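You operate a simulated robot arm through the tools that you are given. There is no shell and no other tool.

The job below is to be done with a simulated robot arm. You get a single attempt, and the scene is never put back.

Task
Lock the tube, press on the lamp base with the blue label, then open the clamp.
Fine: the base lies beside the jig; lay it in the channel and use the press lever.

It is judged by the outcome, as a careful person would: the job done as asked, and still so three seconds after it is handed in. It fails if anything else is knocked over, pushed out of place, dropped, spilled or broken.

Robot
A 6-joint arm with a fingered hand, fixed in place. Base frame: the origin is at the foot of the arm, x ahead of it, y to its left, z up; the work surface is at about z = 860. Readings come in mm, rad, newtons and seconds.
With the tool pointing down near the work surface it reaches from about 300 to 700 mm from the base axis. Its first joint turns from -2.897 to 2.897 rad. Payload 4 kg.
The tool frame sits at the grasp point between the pads (the TCP): z along the fingers, y along the line on which they close. The tips reach 22 mm beyond it. The gripper opens to 112 mm. The gripper's body begins 60 mm behind the TCP. The gripper is a hand of 4 fingers: y runs from the thumb to the fingers, the wrist lies at [0, 0, -218] in the tool frame, and closing takes about 1.5 s.
Orientation is told as [roll, pitch, yaw] about the base's x, y, z axes, in that order, counted from this pose: with the fingers straight down and closing along the base's y, the tool's x points along the base's -x, its y along +y and its z along -z.

Tools
- The arm moves only by the tool play_rows. Its argument "series" is a list of rows, each a list of 3 entries, a list of its own where there are three numbers: the turn, a rotation vector about the base's x, y, z in units of 5 degrees (1.0 is 5 degrees), then the shift along the base's x, y, z in units of 50 mm (1.0 is 50 mm), then the opening, from 0 (shut) to 1 (fully open). In form: [[[rx, ry, rz], [dx, dy, dz], hand], ...]. A call has 1 to 20 rows; each row shifts and turns the commanded pose from where the row before left it. A call with a number of a shift or a turn outside -1 to 1 is refused whole. A row lasts 0.2 s, in which the tool goes at most 50 mm and 0.15 rad; a call with a longer step from one row to the next is refused whole, and so is a gripper value outside its range. Where a pose cannot be reached the arm comes as near as it can. A force on the tool above 80 N (or 10 N above the force at the start of the call, whichever is more), or a blocked arm, ends the call early, and 0.2 s more pass. Each finger travels about 45 mm/s and halts on what it meets, pressing with about 31 N; the grip force reading is that of the motor and also rises with nothing between the fingers. The clock runs only during rows and for 0.2 s after the last one: add rows that do not move to give the fingers time. The reply holds the time, the measured pose of the TCP, the force on the tool along the base axes, the opening and the grip force, in the units named above and with some noise, with the torque about the TCP (base axes, N m) and any sound that the robot's microphone picked up.
- Cameras (640 x 400 px; columns grow to the right, rows downward): "scene" is fixed at [399.5, 498.5, 1442.1]; the picture's right is [-0.94, -0.35, 0.00], its down [-0.21, 0.57, -0.80] and it looks along [0.28, -0.74, -0.61] (base axes); focal length 262 px, centre (320, 200). "wrist" rides on the gripper at [69, 4, -83] in the tool frame; the picture's right is [-0.06, 1.00, 0.00], its down [-0.77, -0.05, -0.64] and it looks along [-0.64, -0.04, 0.77] (tool axes); focal length 243 px, centre (320, 200). There is no depth. A picture from a camera that has moved, and an enlarged one, comes with that camera's place and axes in the base frame and with its lens.
- snapshot(camera): a new picture of that camera. The clock stands still meanwhile.
- set_grasp(shape): the hand has 4 fingers and takes this shape, open, in about a second: jaw (thumb against the fingers, like two jaws); tri (thumb and two fingers); tip (a fingertip pinch); poke (one finger out to press); point (the index stretched); flat (the hand flat); cup (the hand cupped); fist (a fist). The gripper value then closes the fingers along that shape, each until it touches; the sizes above hold for jaw. It gives what a move gives, with no picture.
- enlarge(camera, box): a new picture of the part [left, top, right, bottom] of that camera's present view, enlarged. The clock stands still meanwhile.
- finish_job(): hands the job in; it is judged then, once.

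Places have to be worked out from the pictures, the camera data and where the tool is seen. Open the gripper and draw the arm clear of the work before you hand the job in, unless the task says otherwise.

The tools are called as name(argument=value, ...) on one line, values as JSON. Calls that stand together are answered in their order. play_rows: Moves the arm, as the interface text tells. Its arguments: {"type":"object","properties":{"series":{"type":"array","items":{"type":"array"}}},"required":["series"]} The other tools are called the same way: set_grasp (shape) gives the hand a shape; snapshot (camera) takes a picture; enlarge (camera, box) takes an enlarged picture of a part of a camera's view; finish_job () hands the job in.

At the start:

```text
t: 0.0
position: [352.5, 187.5, 1250.2]
tcp_rot: [0.001, 0.0, 0.0]
force: [-0.3, 0.5, -0.6]
ft_torque: [-0.01, -0.02, -0.03]
opening: 111.9
gripper_force: 0.1
shape: jaw
```

scene: 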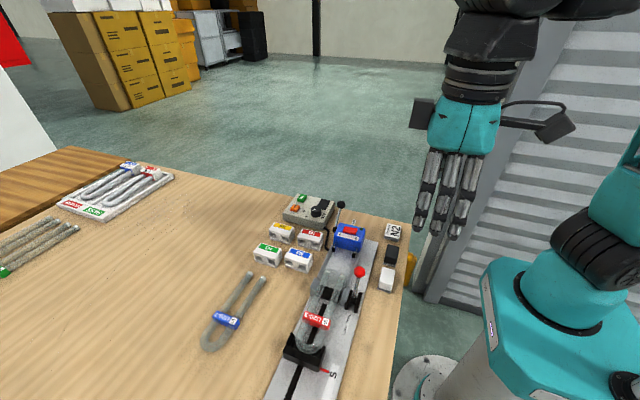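
wrist: 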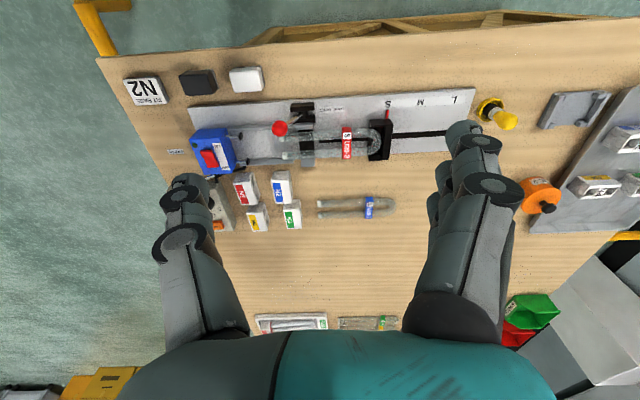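

I'll look more closely at the jig and the bases before moving anything.

enlarge(camera="scene", box=[240, 180, 420, 292])

enlarge(camera="scene", box=[240, 288, 420, 400])

enlarge(camera="wrist", box=[100, 60, 300, 240])

enlarge(camera="wrist", box=[260, 60, 500, 240])

```text
3.56 times, centred on (330, 236) of scene
camera zoom: at [399.5, 498.5, 1442.1], right [-0.94, -0.35, 0.0], down [-0.21, 0.57, -0.8], along [0.28, -0.74, -0.61], focal length 930 px, centre (284, 72)
```

zoom: 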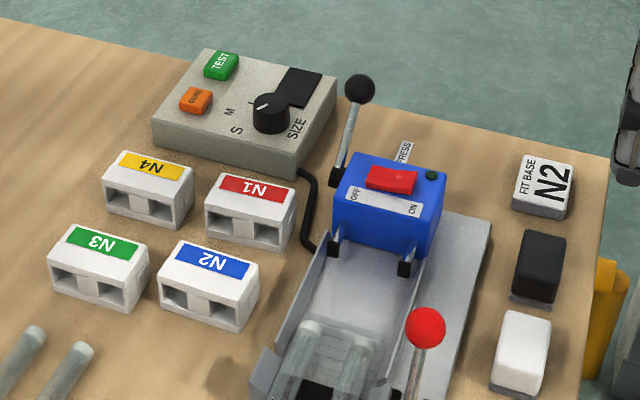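

```text
3.56 times, centred on (330, 344) of scene
camera zoom: at [399.5, 498.5, 1442.1], right [-0.94, -0.35, 0.0], down [-0.21, 0.57, -0.8], along [0.28, -0.74, -0.61], focal length 930 px, centre (284, -312)
```

zoom: 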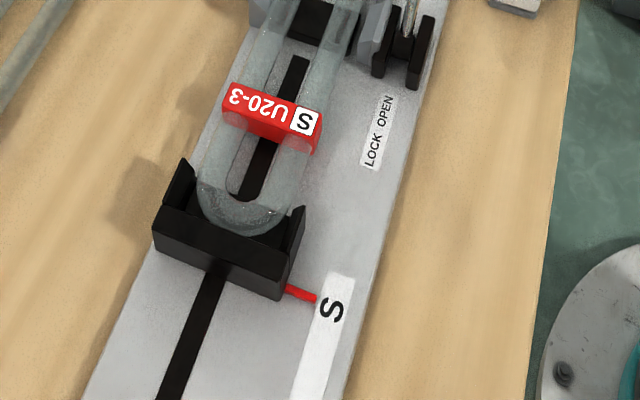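

```text
2.22 times, centred on (200, 150) of wrist
camera zoom: at [282.7, 190.6, 1333.6], right [0.06, 1.0, 0.0], down [0.77, -0.05, 0.64], along [0.64, -0.04, -0.77], focal length 539 px, centre (587, 311)
```

zoom: 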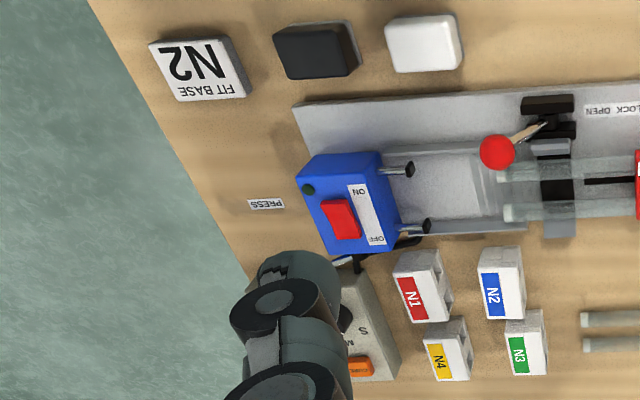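

```text
2.22 times, centred on (380, 150) of wrist
camera zoom: at [282.7, 190.6, 1333.6], right [0.06, 1.0, 0.0], down [0.77, -0.05, 0.64], along [0.64, -0.04, -0.77], focal length 539 px, centre (187, 311)
```

zoom: 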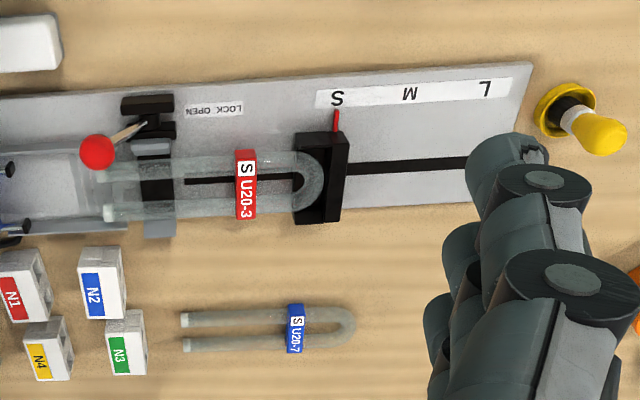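

The red lever (clamp) leans to OPEN, the tube is already lying in the jig at S, and the blue-labelled N2 base stands near x≈610, y≈80. I'll lower the arm somewhat for a closer wrist view.

play_rows(series=[[[0, 0, 0], [-0.1, -0.5, -0.8], 1], [[0, 0, 0], [-0.1, -0.5, -0.8], 1], [[0, 0, 0], [-0.1, -0.5, -0.8], 1], [[0, 0, 0], [0, 0, 0], 1]])

snapshot(camera="wrist")

enlarge(camera="wrist", box=[200, 60, 440, 240])

snapshot(camera="scene")

```text
t: 1.0
position: [337.8, 108.1, 1129.2]
tcp_rot: [0.0, 0.001, 0.001]
force: [-0.3, -0.4, 0.1]
ft_torque: [-0.03, 0.0, 0.03]
opening: 111.9
gripper_force: 0.1
shape: jaw
```

```text
taken
camera wrist: at [268.3, 111.2, 1212.1], right [0.06, 1.0, 0.0], down [0.76, -0.05, 0.64], along [0.64, -0.04, -0.77], focal length 243 px, centre (320, 200)
```

wrist: 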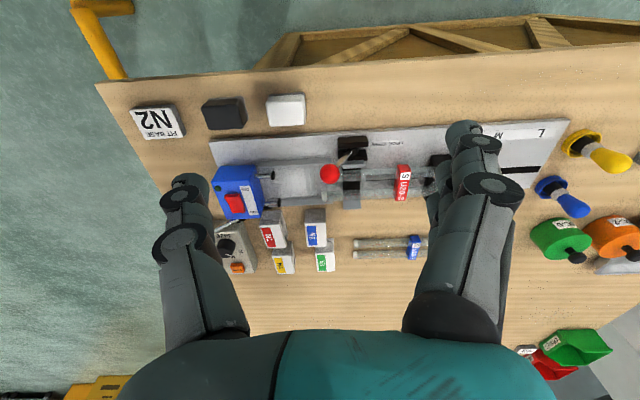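

```text
2.22 times, centred on (320, 150) of wrist
camera zoom: at [268.3, 111.2, 1212.1], right [0.06, 1.0, 0.0], down [0.76, -0.05, 0.64], along [0.64, -0.04, -0.77], focal length 539 px, centre (320, 311)
```

zoom: 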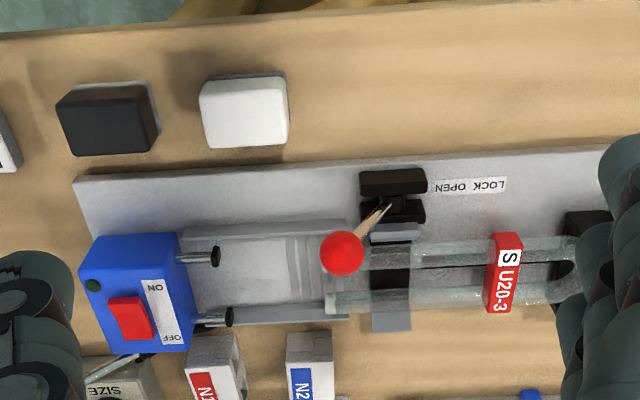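

```text
taken
```

scene: 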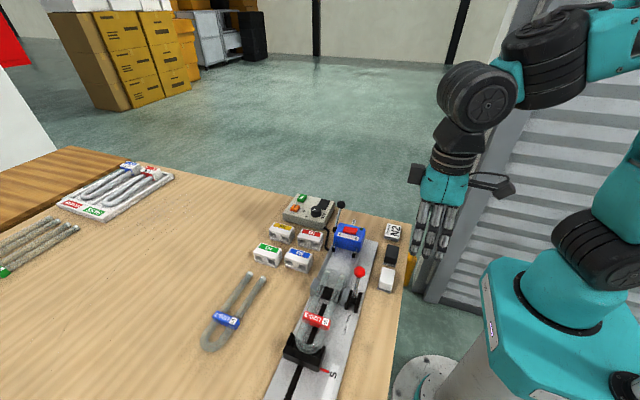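

I'll enlarge the press block and the clamp in the wrist and scene views to pin down the shapes.

enlarge(camera="wrist", box=[200, 130, 320, 220])

enlarge(camera="wrist", box=[290, 120, 430, 220])

enlarge(camera="scene", box=[310, 190, 410, 252])

enlarge(camera="scene", box=[300, 245, 400, 307])

```text
4.44 times, centred on (260, 175) of wrist
camera zoom: at [268.3, 111.2, 1212.1], right [0.06, 1.0, 0.0], down [0.76, -0.05, 0.64], along [0.64, -0.04, -0.77], focal length 1078 px, centre (587, 311)
```

zoom: 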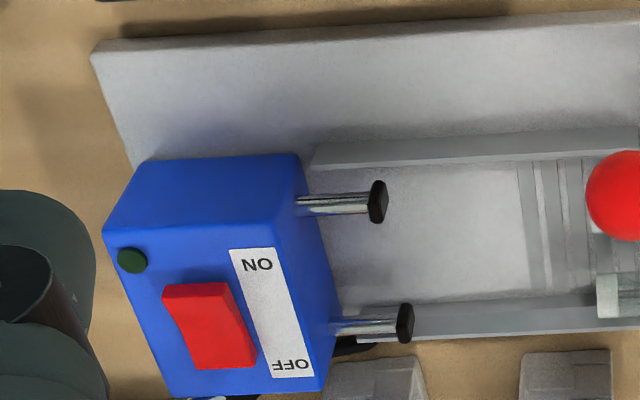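

```text
4.00 times, centred on (360, 170) of wrist
camera zoom: at [268.3, 111.2, 1212.1], right [0.06, 1.0, 0.0], down [0.76, -0.05, 0.64], along [0.64, -0.04, -0.77], focal length 970 px, centre (160, 320)
```

zoom: 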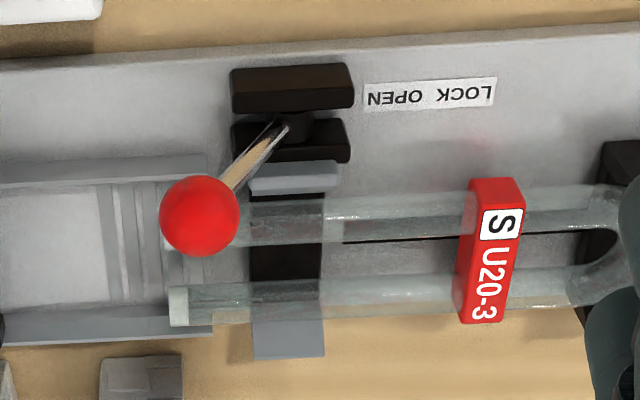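

```text
6.40 times, centred on (360, 221) of scene
camera zoom: at [399.5, 498.5, 1442.1], right [-0.94, -0.35, 0.0], down [-0.21, 0.57, -0.8], along [0.28, -0.74, -0.61], focal length 1674 px, centre (64, 66)
```

zoom: 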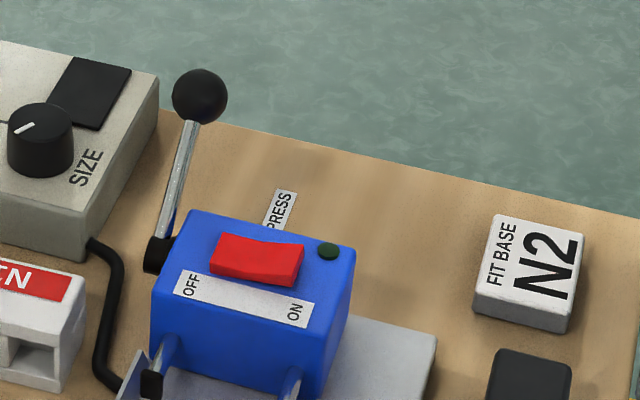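

```text
6.40 times, centred on (350, 276) of scene
camera zoom: at [399.5, 498.5, 1442.1], right [-0.94, -0.35, 0.0], down [-0.21, 0.57, -0.8], along [0.28, -0.74, -0.61], focal length 1674 px, centre (128, -286)
```

zoom: 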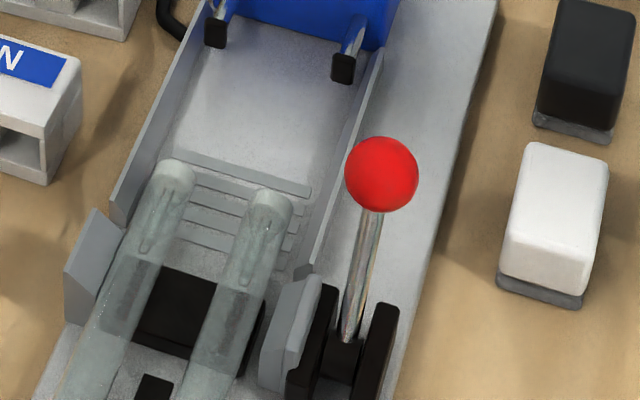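

Now a closer look at the bases in the same wrist view.

enlarge(camera="wrist", box=[250, 195, 370, 285])

enlarge(camera="scene", box=[250, 215, 350, 277])

```text
4.44 times, centred on (310, 240) of wrist
camera zoom: at [268.3, 111.2, 1212.1], right [0.06, 1.0, 0.0], down [0.76, -0.05, 0.64], along [0.64, -0.04, -0.77], focal length 1078 px, centre (364, 22)
```

zoom: 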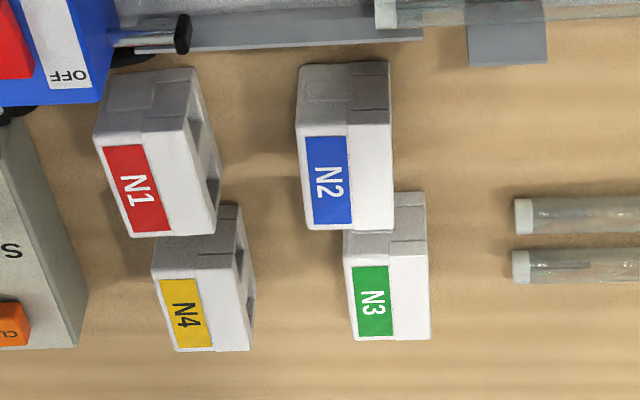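

```text
6.40 times, centred on (300, 246) of scene
camera zoom: at [399.5, 498.5, 1442.1], right [-0.94, -0.35, 0.0], down [-0.21, 0.57, -0.8], along [0.28, -0.74, -0.61], focal length 1674 px, centre (448, -94)
```

zoom: 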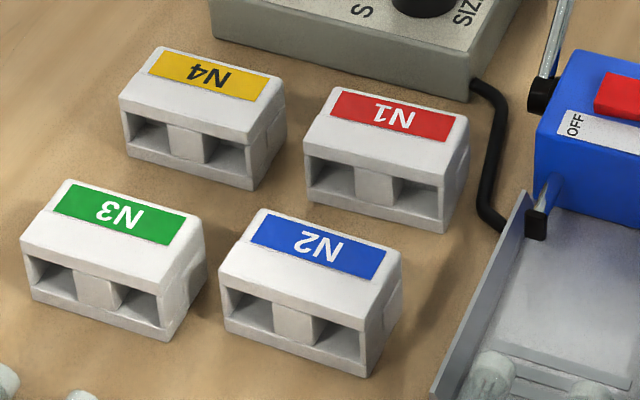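

The readings fit: red ball at about [448, 113, 942] pivoting near [448, 149, 882], LOCK towards +y; N2 base at about [614, 82], top z≈901; channel centre x≈510 with rod tips at y≈23 and tube ends at y≈102. I'll close the hand and bring it to the -y side of the red ball, staying high.

play_rows(series=[[[0, 0, 0], [0.55, -0.3, -0.4], 0], [[0, 0, 0], [0.55, -0.3, -0.4], 0], [[0, 0, 0], [0.55, -0.2, -0.4], 0], [[0, 0, 0], [0.55, -0.2, -0.3], 0], [[0, 0, 0], [0, 0, 0], 0], [[0, 0, 0], [0, 0, 0], 0], [[0, 0, 0], [0, 0, 0], 0], [[0, 0, 0], [0, 0, 0], 0], [[0, 0, 0], [0, 0, 0], 0]])

snapshot(camera="wrist")

enlarge(camera="scene", box=[260, 120, 460, 300])

```text
t: 3.0
position: [450.3, 61.5, 1060.5]
tcp_rot: [0.001, 0.0, 0.001]
force: [0.6, -0.6, -0.3]
ft_torque: [-0.02, 0.01, -0.01]
opening: 0.1
gripper_force: 31.3
shape: jaw
```

```text
taken
camera wrist: at [379.2, 64.1, 1142.8], right [0.06, 1.0, 0.0], down [0.77, -0.05, 0.64], along [0.64, -0.04, -0.77], focal length 243 px, centre (320, 200)
```

wrist: 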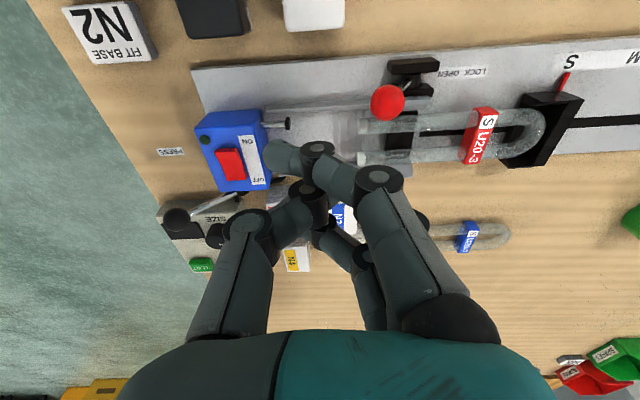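

```text
2.22 times, centred on (360, 210) of scene
camera zoom: at [399.5, 498.5, 1442.1], right [-0.94, -0.35, 0.0], down [-0.21, 0.57, -0.8], along [0.28, -0.74, -0.61], focal length 581 px, centre (231, 178)
```

zoom: 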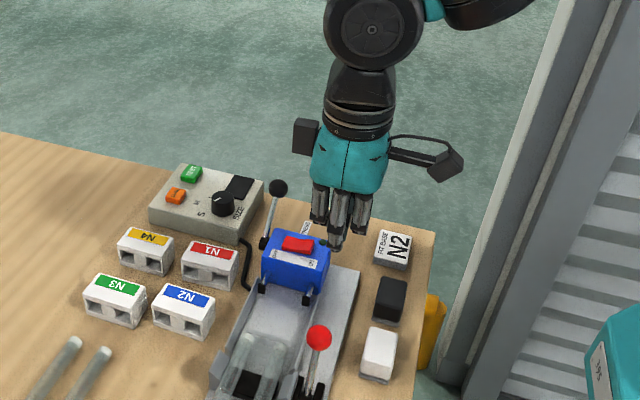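

The closed fingers slant, so pushing with them is awkward; instead I'll half-open the hand and straddle the red ball along y (thumb on -y side, fingers on +y). The black press ball triangulates to about [559, -108, 946].

play_rows(series=[[[0, 0, 0], [0, 0.35, 0], 0.55], [[0, 0, 0], [-0.05, 0.35, 0], 0.55], [[0, 0, 0], [0, 0.33, -0.3], 0.55], [[0, 0, 0], [0, 0, -0.3], 0.55], [[0, 0, 0], [0, 0, -0.3], 0.55], [[0, 0, 0], [0, 0, 0], 0.55]])

snapshot(camera="wrist")

enlarge(camera="scene", box=[260, 150, 460, 330])

```text
t: 4.4
position: [446.1, 113.4, 1009.5]
tcp_rot: [-0.001, 0.0, 0.002]
force: [-0.4, 0.0, 0.2]
ft_torque: [-0.01, 0.02, 0.0]
opening: 61.3
gripper_force: 0.0
shape: jaw
```

```text
taken
camera wrist: at [375.1, 117.0, 1093.3], right [0.06, 1.0, 0.0], down [0.77, -0.05, 0.64], along [0.64, -0.04, -0.77], focal length 243 px, centre (320, 200)
```

wrist: 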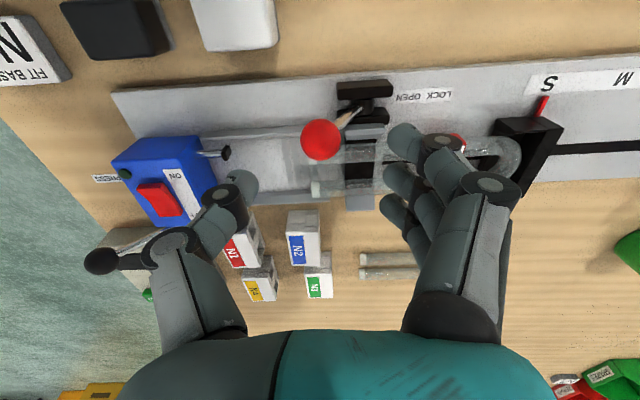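

```text
2.22 times, centred on (360, 240) of scene
camera zoom: at [399.5, 498.5, 1442.1], right [-0.94, -0.35, 0.0], down [-0.21, 0.57, -0.8], along [0.28, -0.74, -0.61], focal length 581 px, centre (231, 111)
```

zoom: 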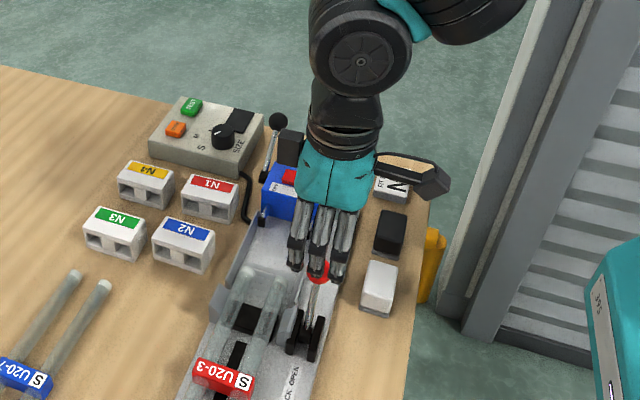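

The ball sits centred between thumb and fingers (about [448, 113]). I'll descend so the ball is caged.

play_rows(series=[[[0, 0, 0], [0.03, 0, -0.45], 0.55], [[0, 0, 0], [0, 0, -0.45], 0.55], [[0, 0, 0], [0, 0, -0.4], 0.55], [[0, 0, 0], [0, 0, 0], 0.55]])

snapshot(camera="wrist")

enlarge(camera="scene", box=[280, 190, 440, 334])

```text
t: 5.4
position: [446.4, 115.9, 943.5]
tcp_rot: [0.002, 0.0, 0.0]
force: [-0.2, -0.2, -1.1]
ft_torque: [0.01, 0.01, -0.02]
opening: 61.2
gripper_force: 0.0
shape: jaw
```

```text
taken
camera wrist: at [375.6, 119.1, 1027.9], right [0.06, 1.0, 0.0], down [0.77, -0.05, 0.64], along [0.64, -0.04, -0.77], focal length 243 px, centre (320, 200)
```

wrist: 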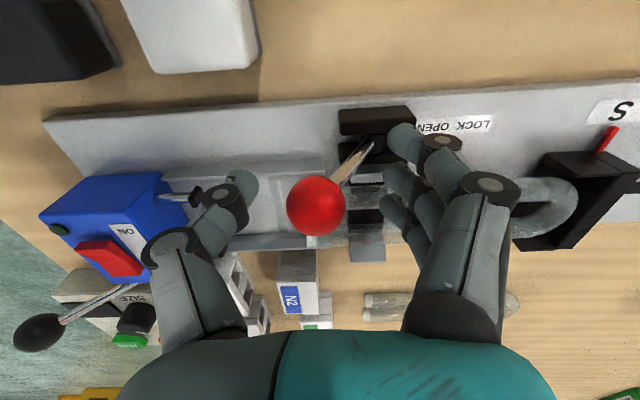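

```text
2.78 times, centred on (360, 262) of scene
camera zoom: at [399.5, 498.5, 1442.1], right [-0.94, -0.35, 0.0], down [-0.21, 0.57, -0.8], along [0.28, -0.74, -0.61], focal length 726 px, centre (209, 28)
```

zoom: 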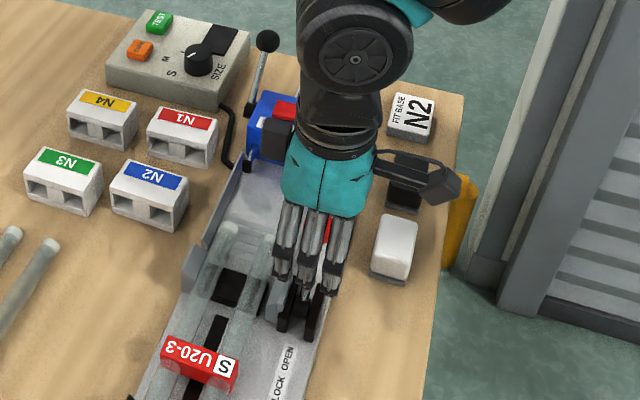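

The ball is caged. I'll push it slowly towards +y (LOCK), following its arc.

play_rows(series=[[[0, 0, 0], [0.03, 0.25, 0.04], 0.55], [[0, 0, 0], [0, 0.2, 0.04], 0.55], [[0, 0, 0], [0, 0.2, 0.04], 0.55], [[0, 0, 0], [0, 0.2, 0.03], 0.55], [[0, 0, 0], [0, 0.15, 0], 0.55]])

snapshot(camera="wrist")

```text
t: 6.6
position: [449.2, 165.2, 952.0]
tcp_rot: [0.0, -0.002, 0.001]
force: [-0.8, 0.6, 0.2]
ft_torque: [-0.02, 0.0, -0.01]
opening: 62.1
gripper_force: 0.2
shape: jaw
```

```text
taken
camera wrist: at [378.5, 168.0, 1035.6], right [0.06, 1.0, 0.0], down [0.77, -0.05, 0.64], along [0.64, -0.04, -0.77], focal length 243 px, centre (320, 200)
```

wrist: 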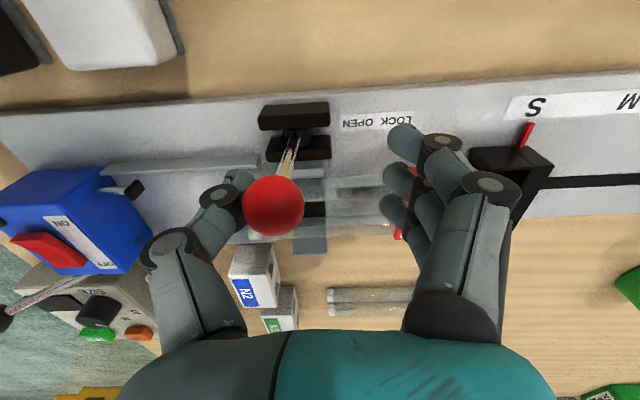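

The lever is now almost upright with hardly any force. I'll carry on pushing towards LOCK and go down slightly with the arc.

play_rows(series=[[[0, 0, 0], [0, 0.25, 0], 0.55], [[0, 0, 0], [0, 0.25, -0.03], 0.55], [[0, 0, 0], [0, 0.25, -0.08], 0.55], [[0, 0, 0], [0, 0.25, -0.1], 0.55]])

snapshot(camera="wrist")

```text
t: 7.6
position: [447.5, 211.3, 941.6]
tcp_rot: [-0.001, 0.0, -0.002]
force: [-1.8, -7.3, 9.1]
ft_torque: [-0.46, 0.01, -0.06]
opening: 63.7
gripper_force: 0.1
shape: jaw
```

```text
taken
camera wrist: at [377.7, 216.0, 1026.3], right [0.07, 1.0, 0.0], down [0.76, -0.05, 0.64], along [0.64, -0.04, -0.77], focal length 243 px, centre (320, 200)
```

wrist: 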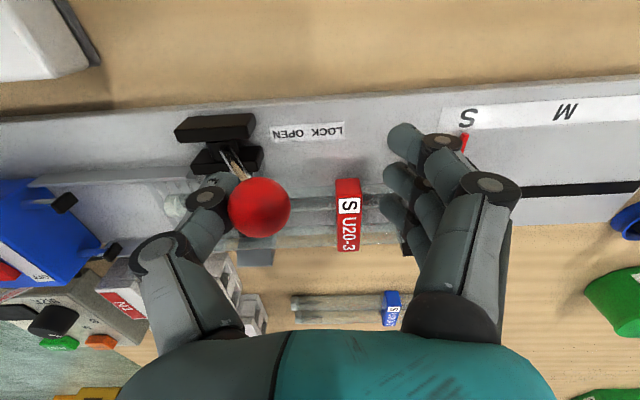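

The lever now leans about 29° towards LOCK with the force starting to rise; I'll push a little further along the arc to reach its stop.

play_rows(series=[[[0, 0, 0], [0, 0.12, -0.06], 0.55], [[0, 0, 0], [0, 0.12, -0.08], 0.55], [[0, 0, 0], [0, 0.1, -0.08], 0.55], [[0, 0, 0], [0, 0, 0], 0.55]])

snapshot(camera="wrist")

enlarge(camera="scene", box=[260, 240, 420, 384])

```text
t: 8.6
position: [448.9, 227.8, 931.6]
tcp_rot: [-0.003, -0.003, -0.004]
force: [-0.6, -35.1, 38.0]
ft_torque: [-1.74, 0.01, 0.02]
opening: 67.8
gripper_force: 0.1
shape: jaw
```

```text
taken
camera wrist: at [377.7, 232.1, 1015.6], right [0.07, 1.0, 0.0], down [0.76, -0.05, 0.64], along [0.64, -0.05, -0.76], focal length 243 px, centre (320, 200)
```

wrist: 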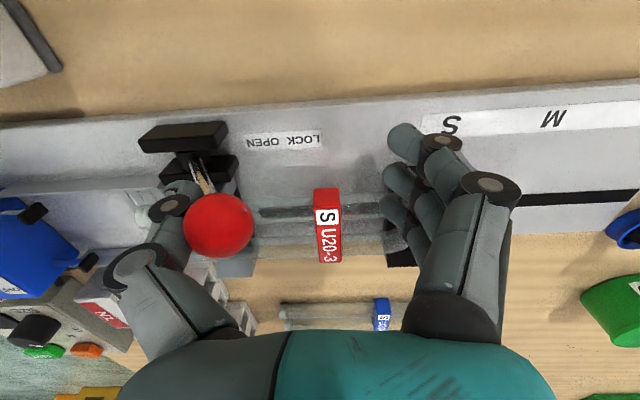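

```text
2.78 times, centred on (340, 312) of scene
camera zoom: at [399.5, 498.5, 1442.1], right [-0.94, -0.35, 0.0], down [-0.21, 0.57, -0.8], along [0.28, -0.74, -0.61], focal length 726 px, centre (264, -111)
```

zoom: 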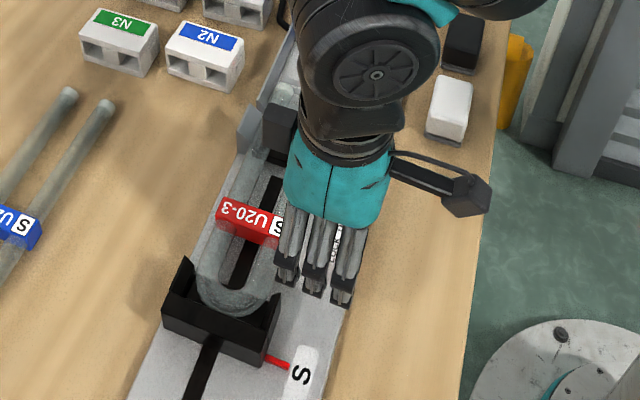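

The lever reached its stop (force 35 N, ball no longer advancing). I'll back off, rise clear and check the clamp.

play_rows(series=[[[0, 0, 0], [0, -0.3, 0.1], 0.55], [[0, 0, 0], [0, -0.35, 0.1], 0.6], [[0, 0, 0], [0, -0.1, 0.5], 0.65], [[0, 0, 0], [0, 0, 0.8], 0.65], [[0, 0, 0], [0, 0, 0.8], 0.65], [[0, 0, 0], [-0.6, 0, 0.8], 0.65], [[0, 0, 0], [-0.8, -0.3, 0.3], 0.65], [[0, 0, 0], [0, 0, 0], 0.65]])

enlarge(camera="scene", box=[270, 230, 420, 330])

snapshot(camera="wrist")

```text
t: 10.4
position: [379.2, 181.9, 1102.4]
tcp_rot: [0.0, 0.0, 0.0]
force: [-0.6, 0.9, -0.2]
ft_torque: [0.02, 0.01, 0.0]
opening: 72.5
gripper_force: 0.1
shape: jaw
```

```text
4.00 times, centred on (345, 280) of scene
camera zoom: at [399.5, 498.5, 1442.1], right [-0.94, -0.35, 0.0], down [-0.21, 0.57, -0.8], along [0.28, -0.74, -0.61], focal length 1046 px, centre (220, -120)
```

zoom: 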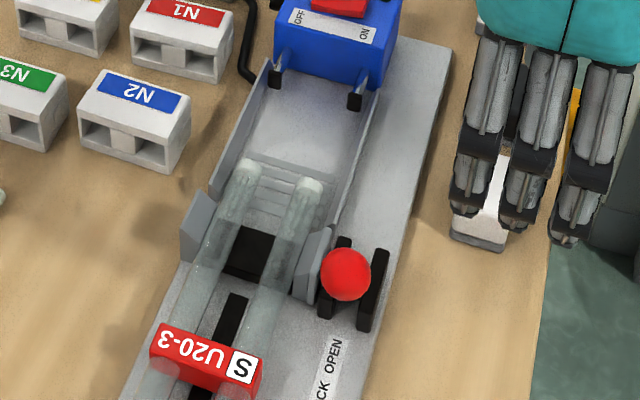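

```text
taken
camera wrist: at [307.9, 185.1, 1184.8], right [0.06, 1.0, 0.0], down [0.77, -0.05, 0.64], along [0.64, -0.04, -0.77], focal length 243 px, centre (320, 200)
```

wrist: 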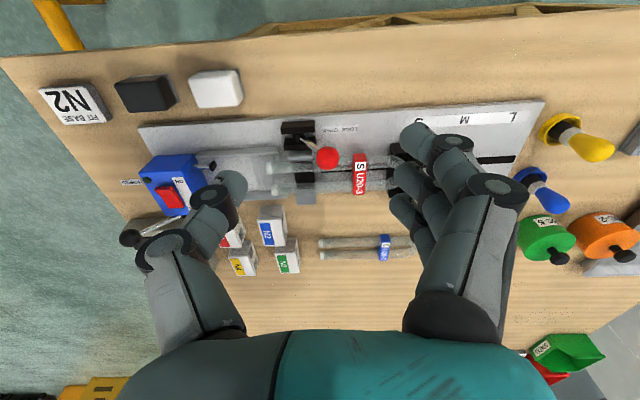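

The lever stays on the LOCK side. I'll zoom in to see whether the clamp pads closed on the tube.

enlarge(camera="scene", box=[300, 245, 400, 307])

enlarge(camera="wrist", box=[230, 110, 370, 210])

```text
6.40 times, centred on (350, 276) of scene
camera zoom: at [399.5, 498.5, 1442.1], right [-0.94, -0.35, 0.0], down [-0.21, 0.57, -0.8], along [0.28, -0.74, -0.61], focal length 1674 px, centre (128, -286)
```

zoom: 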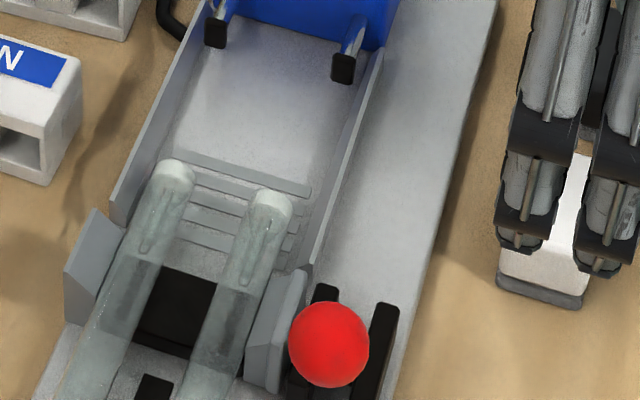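

```text
4.00 times, centred on (300, 160) of wrist
camera zoom: at [307.9, 185.1, 1184.8], right [0.06, 1.0, 0.0], down [0.77, -0.05, 0.64], along [0.64, -0.04, -0.77], focal length 970 px, centre (400, 360)
```

zoom: 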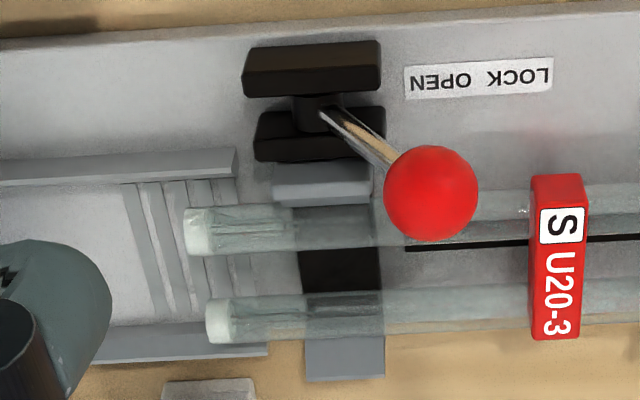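

The near pad has moved in against the tube, so it's locked. Next I'll hover over the N2 base and take a close look before grasping it along y.

play_rows(series=[[[0, 0, 0], [0.78, -0.33, -0.2], 0.7], [[0, 0, 0], [0.78, -0.33, -0.3], 0.7], [[0, 0, 0], [0.78, -0.33, -0.3], 0.7], [[0, 0, 0], [0.78, -0.33, -0.3], 0.7], [[0, 0, 0], [0.78, -0.33, -0.3], 0.7], [[0, 0, 0], [0.78, -0.33, -0.3], 0.7], [[0, 0, 0], [0, 0, 0], 0.7], [[0, 0, 0], [0, 0, 0], 0.7]])

snapshot(camera="wrist")

enlarge(camera="wrist", box=[230, 90, 430, 240])

enlarge(camera="scene", box=[240, 180, 360, 290])

```text
t: 12.2
position: [612.7, 78.1, 1016.7]
tcp_rot: [0.0, 0.0, -0.001]
force: [0.0, -0.4, 0.7]
ft_torque: [0.01, -0.01, 0.0]
opening: 78.3
gripper_force: 0.0
shape: jaw
```

```text
taken
camera wrist: at [542.1, 83.1, 1099.7], right [0.06, 1.0, 0.0], down [0.77, -0.05, 0.64], along [0.64, -0.04, -0.77], focal length 243 px, centre (320, 200)
```

wrist: 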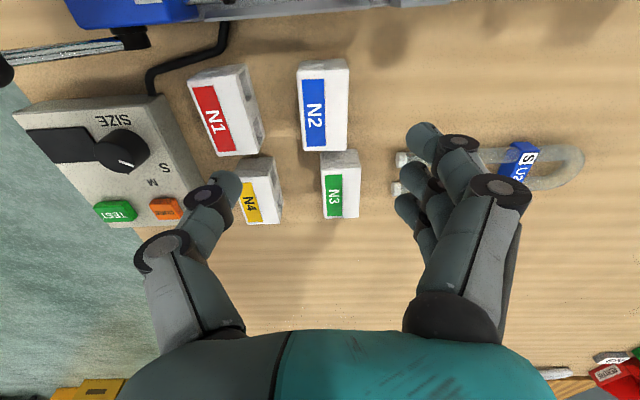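

```text
2.67 times, centred on (330, 165) of wrist
camera zoom: at [542.1, 83.1, 1099.7], right [0.06, 1.0, 0.0], down [0.77, -0.05, 0.64], along [0.64, -0.04, -0.77], focal length 647 px, centre (293, 293)
```

zoom: 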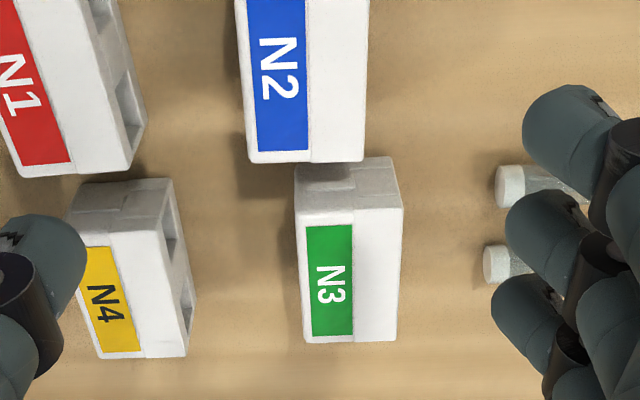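

```text
3.64 times, centred on (300, 235) of scene
camera zoom: at [399.5, 498.5, 1442.1], right [-0.94, -0.35, 0.0], down [-0.21, 0.57, -0.8], along [0.28, -0.74, -0.61], focal length 951 px, centre (393, 73)
```

zoom: 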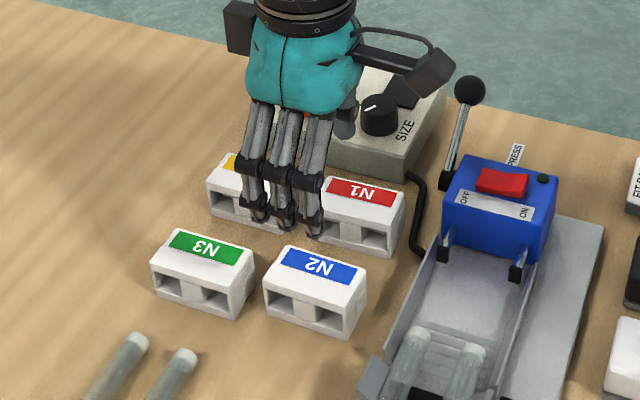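

N2's top centre computes to about [613, 82], turned about -2.4°. I'll align to it and go down to just above, then check.

play_rows(series=[[[0, 0, -0.48], [0.01, 0.07, -0.5], 0.62], [[0, 0, 0], [0, 0, -0.6], 0.62], [[0, 0, 0], [0, 0, -0.6], 0.62], [[0, 0, 0], [0, 0, 0], 0.62], [[0, 0, 0], [0, 0, 0], 0.62]])

snapshot(camera="wrist")

enlarge(camera="scene", box=[250, 200, 350, 280])

```text
t: 13.4
position: [613.2, 83.0, 931.9]
tcp_rot: [-0.001, -0.001, -0.041]
force: [0.6, 0.7, 0.4]
ft_torque: [0.01, 0.0, 0.01]
opening: 69.9
gripper_force: 0.0
shape: jaw
```

```text
taken
camera wrist: at [542.3, 89.3, 1015.3], right [0.11, 0.99, 0.0], down [0.76, -0.08, 0.64], along [0.64, -0.07, -0.77], focal length 243 px, centre (320, 200)
```

wrist: 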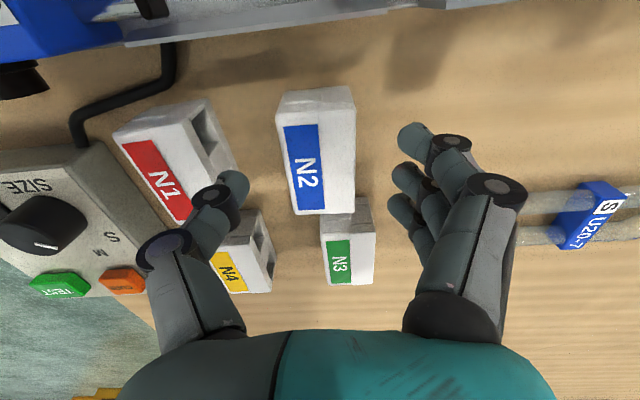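

```text
5.00 times, centred on (300, 240) of scene
camera zoom: at [399.5, 498.5, 1442.1], right [-0.94, -0.35, 0.0], down [-0.21, 0.57, -0.8], along [0.28, -0.74, -0.61], focal length 1307 px, centre (420, 0)
```

zoom: 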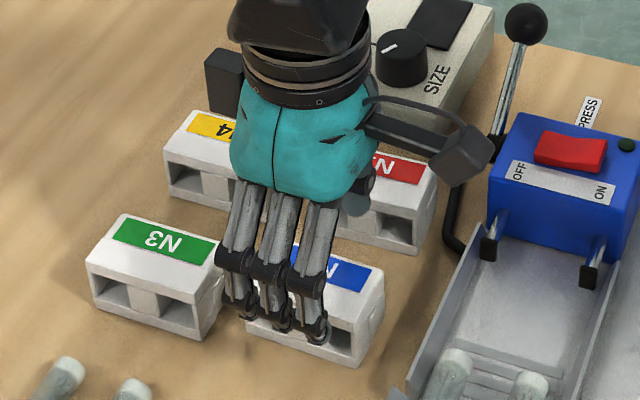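

The base sits centred between thumb and fingers. I'll lower to tip height about z=885 (on the solid slab above the holes) and close.

play_rows(series=[[[0, 0, 0], [0, -0.02, -0.27], 0.62], [[0, 0, 0], [0, 0, -0.25], 0.62], [[0, 0, 0], [0, 0, 0], 0.5], [[0, 0, 0], [0, 0, 0], 0.4], [[0, 0, 0], [0, 0, 0], 0.3], [[0, 0, 0], [0, 0, 0], 0.2], [[0, 0, 0], [0, 0, 0], 0.1], [[0, 0, 0], [0, 0, 0], 0.1], [[0, 0, 0], [0, 0, 0], 0.1]])

snapshot(camera="wrist")

enlarge(camera="scene", box=[250, 200, 350, 280])

```text
t: 15.4
position: [613.8, 82.5, 905.7]
tcp_rot: [0.0, -0.001, -0.039]
force: [-0.6, 0.2, -0.1]
ft_torque: [0.04, -0.01, 0.01]
opening: 33.6
gripper_force: 31.2
shape: jaw
```

```text
taken
camera wrist: at [542.9, 88.6, 989.8], right [0.11, 0.99, 0.0], down [0.76, -0.08, 0.64], along [0.64, -0.07, -0.77], focal length 243 px, centre (320, 200)
```

wrist: 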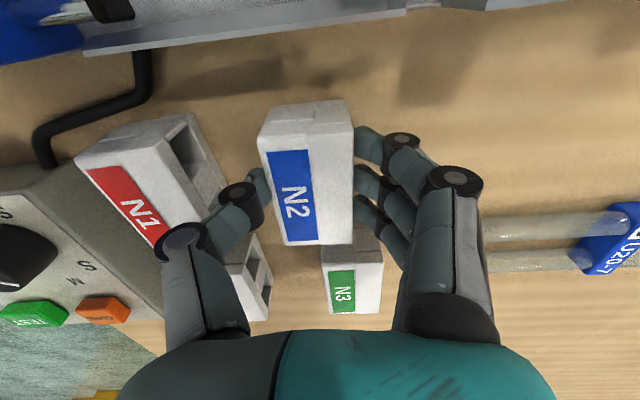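

```text
5.00 times, centred on (300, 240) of scene
camera zoom: at [399.5, 498.5, 1442.1], right [-0.94, -0.35, 0.0], down [-0.21, 0.57, -0.8], along [0.28, -0.74, -0.61], focal length 1307 px, centre (420, 0)
```

zoom: 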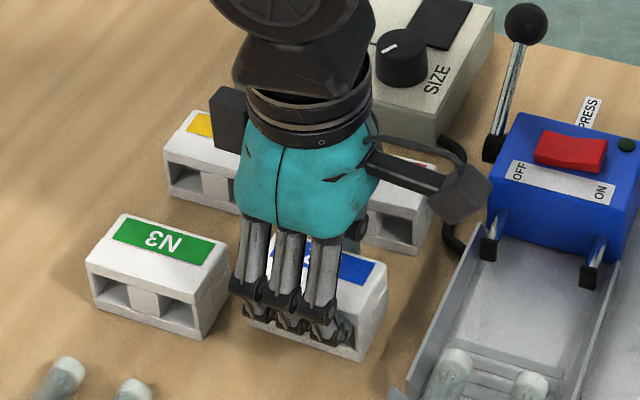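

Grip established (33.6 mm, 31 N). I'll lift gently and check it holds.

play_rows(series=[[[0, 0, 0], [0, 0, 0.1], 0.1], [[0, 0, 0], [0, 0, 0.2], 0.1], [[0, 0, 0], [0, 0, 0.4], 0.1], [[0, 0, 0], [0, 0, 0.5], 0.1], [[0, 0, 0], [0, 0, 0], 0.1]])

snapshot(camera="wrist")

enlarge(camera="scene", box=[250, 190, 350, 270])

```text
t: 16.6
position: [612.4, 83.6, 966.6]
tcp_rot: [0.001, -0.001, -0.041]
force: [0.7, -0.1, -1.0]
ft_torque: [-0.03, 0.0, 0.01]
opening: 33.8
gripper_force: 31.3
shape: jaw
```

```text
taken
camera wrist: at [543.1, 89.2, 1049.7], right [0.11, 0.99, 0.0], down [0.76, -0.08, 0.64], along [0.64, -0.07, -0.77], focal length 243 px, centre (320, 200)
```

wrist: 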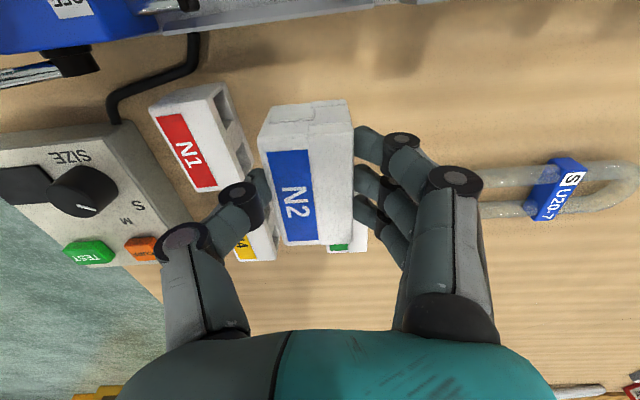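

```text
5.00 times, centred on (300, 230) of scene
camera zoom: at [399.5, 498.5, 1442.1], right [-0.94, -0.35, 0.0], down [-0.21, 0.57, -0.8], along [0.28, -0.74, -0.61], focal length 1307 px, centre (420, 50)
```

zoom: 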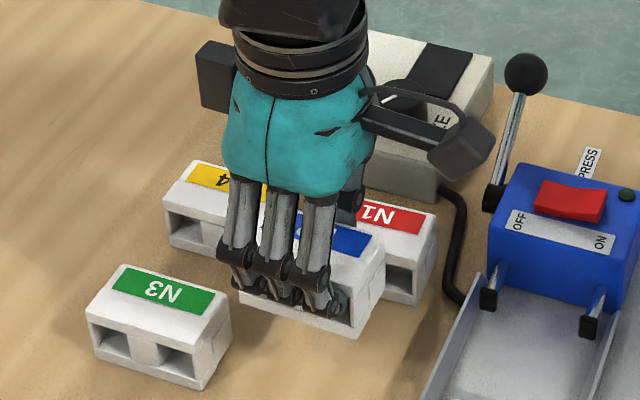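

The base is held level. I'll zoom the wrist view to measure how it sits in the hand.

enlarge(camera="wrist", box=[240, 85, 400, 265])

```text
2.22 times, centred on (320, 175) of wrist
camera zoom: at [543.1, 89.2, 1049.7], right [0.11, 0.99, 0.0], down [0.76, -0.08, 0.64], along [0.64, -0.07, -0.77], focal length 539 px, centre (320, 256)
```

zoom: 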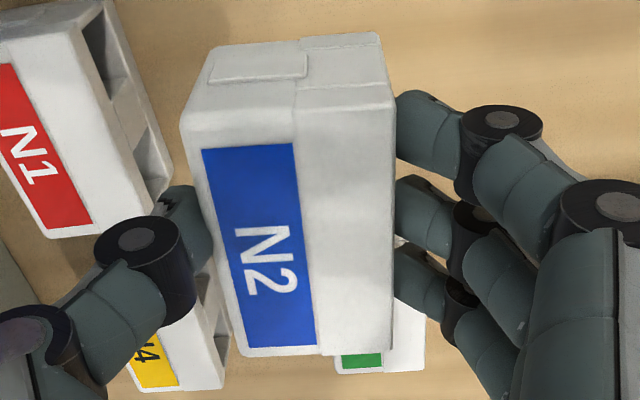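

Base centre is roughly +3 mm in x and -4 mm in y from the TCP, square to the hand. I'll carry it above the channel (base centre about [510, 52]) and square the yaw.

play_rows(series=[[[0, 0, 0], [0, 0, 0.4], 0.1], [[0, 0, 0.24], [-0.5, -0.1, 0.1], 0.1], [[0, 0, 0.24], [-0.6, -0.15, 0], 0.1], [[0, 0, 0], [-0.6, -0.15, 0], 0.1], [[0, 0, 0], [-0.41, -0.15, 0], 0.1], [[0, 0, 0], [0, 0, -0.2], 0.1], [[0, 0, 0], [0, 0, 0], 0.1]])

snapshot(camera="wrist")

enlarge(camera="wrist", box=[200, 80, 440, 260])

enlarge(camera="scene", box=[290, 190, 410, 300])

```text
t: 18.2
position: [507.5, 53.8, 981.2]
tcp_rot: [0.001, 0.0, 0.001]
force: [0.1, -0.1, -0.1]
ft_torque: [0.03, -0.03, -0.02]
opening: 34.0
gripper_force: 31.0
shape: jaw
```

```text
taken
camera wrist: at [437.5, 57.8, 1064.8], right [0.06, 1.0, 0.0], down [0.77, -0.05, 0.64], along [0.64, -0.04, -0.77], focal length 243 px, centre (320, 200)
```

wrist: 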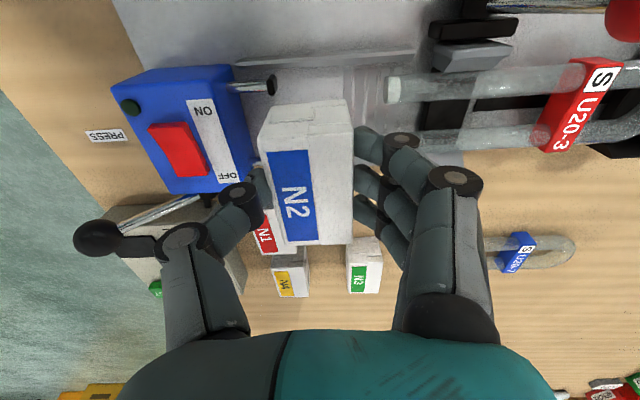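

```text
2.22 times, centred on (320, 170) of wrist
camera zoom: at [437.5, 57.8, 1064.8], right [0.06, 1.0, 0.0], down [0.77, -0.05, 0.64], along [0.64, -0.04, -0.77], focal length 539 px, centre (320, 267)
```

zoom: 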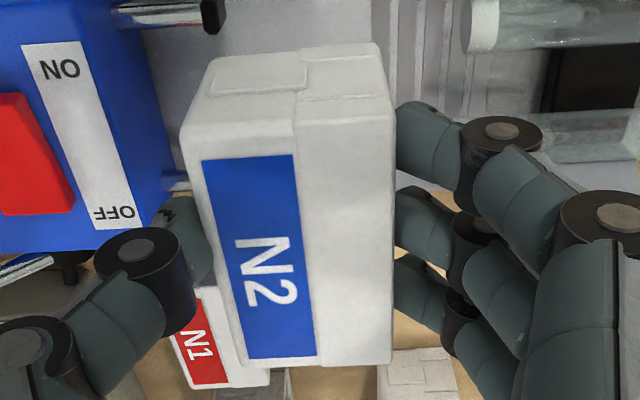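

```text
3.64 times, centred on (350, 245) of scene
camera zoom: at [399.5, 498.5, 1442.1], right [-0.94, -0.35, 0.0], down [-0.21, 0.57, -0.8], along [0.28, -0.74, -0.61], focal length 951 px, centre (211, 36)
```

zoom: 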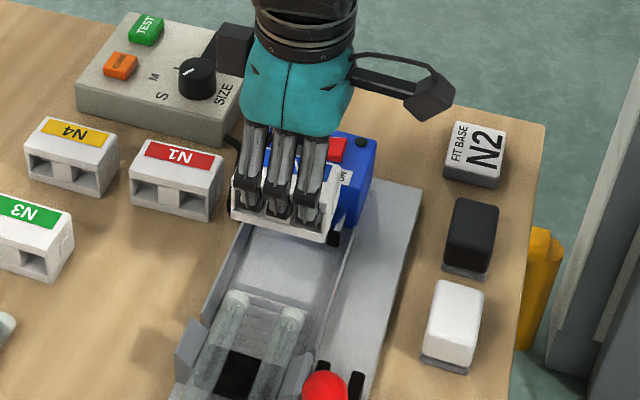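

The base hangs above the channel between rod tips and tube ends. I'll lower it to just above the rails and compare with them.

play_rows(series=[[[0, 0, 0], [0, 0.04, -0.3], 0.1], [[0, 0, 0], [0, 0, -0.3], 0.1], [[0, 0, 0], [0, 0, -0.2], 0.1], [[0, 0, 0], [0, 0, 0], 0.1]])

enlarge(camera="scene", box=[300, 215, 390, 285])

enlarge(camera="wrist", box=[200, 60, 440, 260])

```text
t: 19.2
position: [507.7, 56.6, 941.4]
tcp_rot: [-0.001, 0.001, 0.0]
force: [0.0, 0.6, -1.2]
ft_torque: [0.01, -0.02, 0.01]
opening: 33.7
gripper_force: 31.2
shape: jaw
```

```text
5.71 times, centred on (345, 250) of scene
camera zoom: at [399.5, 498.5, 1442.1], right [-0.94, -0.35, 0.0], down [-0.21, 0.57, -0.8], along [0.28, -0.74, -0.61], focal length 1494 px, centre (177, -86)
```

zoom: 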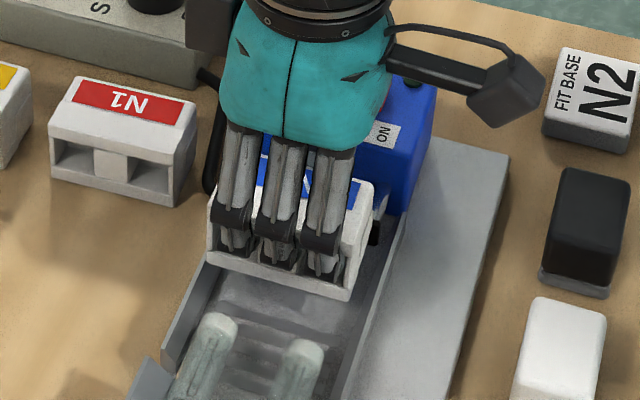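

```text
2.00 times, centred on (320, 160) of wrist
camera zoom: at [437.2, 59.4, 1024.2], right [0.06, 1.0, 0.0], down [0.77, -0.05, 0.64], along [0.64, -0.04, -0.77], focal length 485 px, centre (320, 280)
```

zoom: 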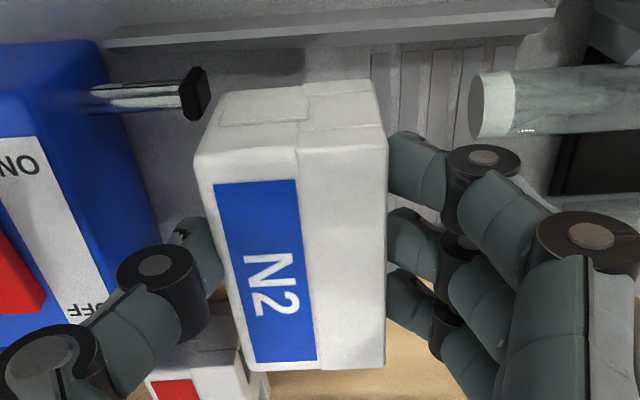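

The base spans about x 479–546 against rails with inner faces near 472 and 548; I'll shift 2 mm to -x and lower in steps, watching the force.

play_rows(series=[[[0, 0, 0], [-0.04, -0.02, 0], 0.1], [[0, 0, 0], [0, 0, -0.2], 0.1], [[0, 0, 0], [0, 0, -0.2], 0.1], [[0, 0, 0], [0, 0, 0], 0.1]])

enlarge(camera="scene", box=[300, 215, 390, 285])

enlarge(camera="wrist", box=[200, 60, 440, 260])

```text
t: 20.2
position: [506.4, 55.1, 920.7]
tcp_rot: [0.0, 0.002, 0.0]
force: [-4.3, -0.4, 1.0]
ft_torque: [0.05, 0.09, 0.08]
opening: 34.3
gripper_force: 30.6
shape: jaw
```

```text
5.71 times, centred on (345, 250) of scene
camera zoom: at [399.5, 498.5, 1442.1], right [-0.94, -0.35, 0.0], down [-0.21, 0.57, -0.8], along [0.28, -0.74, -0.61], focal length 1494 px, centre (177, -86)
```

zoom: 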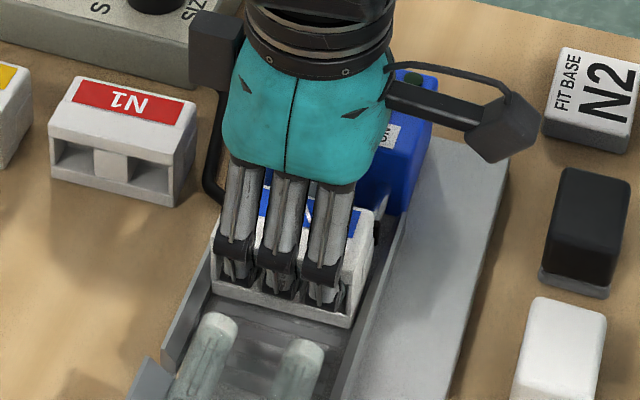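

```text
2.00 times, centred on (320, 160) of wrist
camera zoom: at [435.9, 58.5, 1003.9], right [0.06, 1.0, 0.0], down [0.77, -0.05, 0.64], along [0.64, -0.04, -0.77], focal length 485 px, centre (320, 280)
```

zoom: 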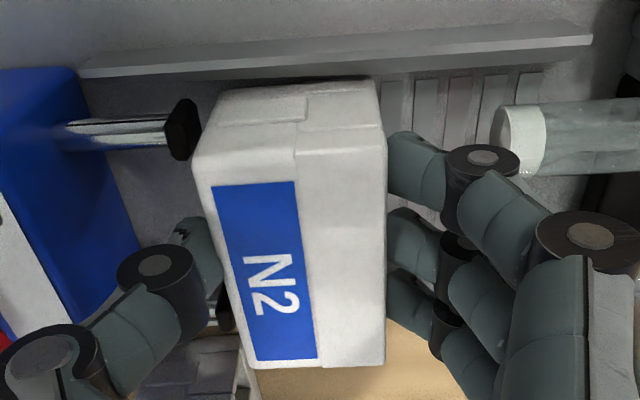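

A light -x force means the base brushes the +x rail; there is a few mm of room on the -x side. I'll shift 2 mm to -x and lower further.

play_rows(series=[[[0, 0, 0], [-0.04, 0, 0.02], 0.1], [[0, 0, 0], [0, 0, 0], 0.1]])

enlarge(camera="scene", box=[310, 230, 370, 280])

```text
t: 20.8
position: [505.3, 55.5, 922.2]
tcp_rot: [-0.001, 0.001, -0.002]
force: [0.8, -0.2, -1.1]
ft_torque: [0.0, 0.0, -0.02]
opening: 33.6
gripper_force: 31.2
shape: jaw
```

```text
8.00 times, centred on (340, 255) of scene
camera zoom: at [399.5, 498.5, 1442.1], right [-0.94, -0.35, 0.0], down [-0.21, 0.57, -0.8], along [0.28, -0.74, -0.61], focal length 2092 px, centre (160, -240)
```

zoom: 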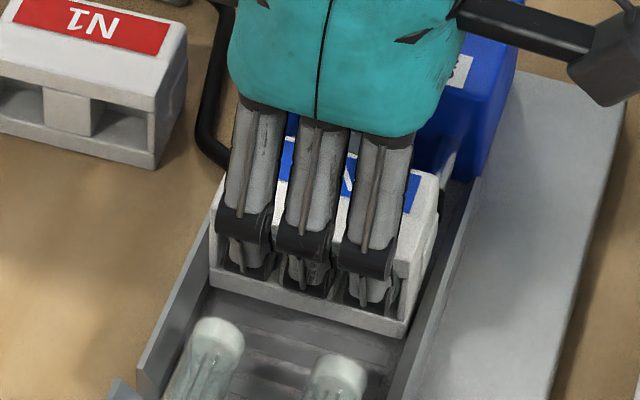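

The side force is gone. I'll lower in small steps until the base meets the channel floor.

play_rows(series=[[[0, 0, 0], [0, 0, -0.06], 0.1], [[0, 0, 0], [0, 0, -0.06], 0.1], [[0, 0, 0], [0, 0, 0], 0.1]])

```text
t: 21.6
position: [504.3, 53.2, 916.9]
tcp_rot: [0.0, -0.004, 0.002]
force: [0.6, 0.3, 20.9]
ft_torque: [-0.15, 0.02, -0.02]
opening: 34.2
gripper_force: 31.3
shape: jaw
```

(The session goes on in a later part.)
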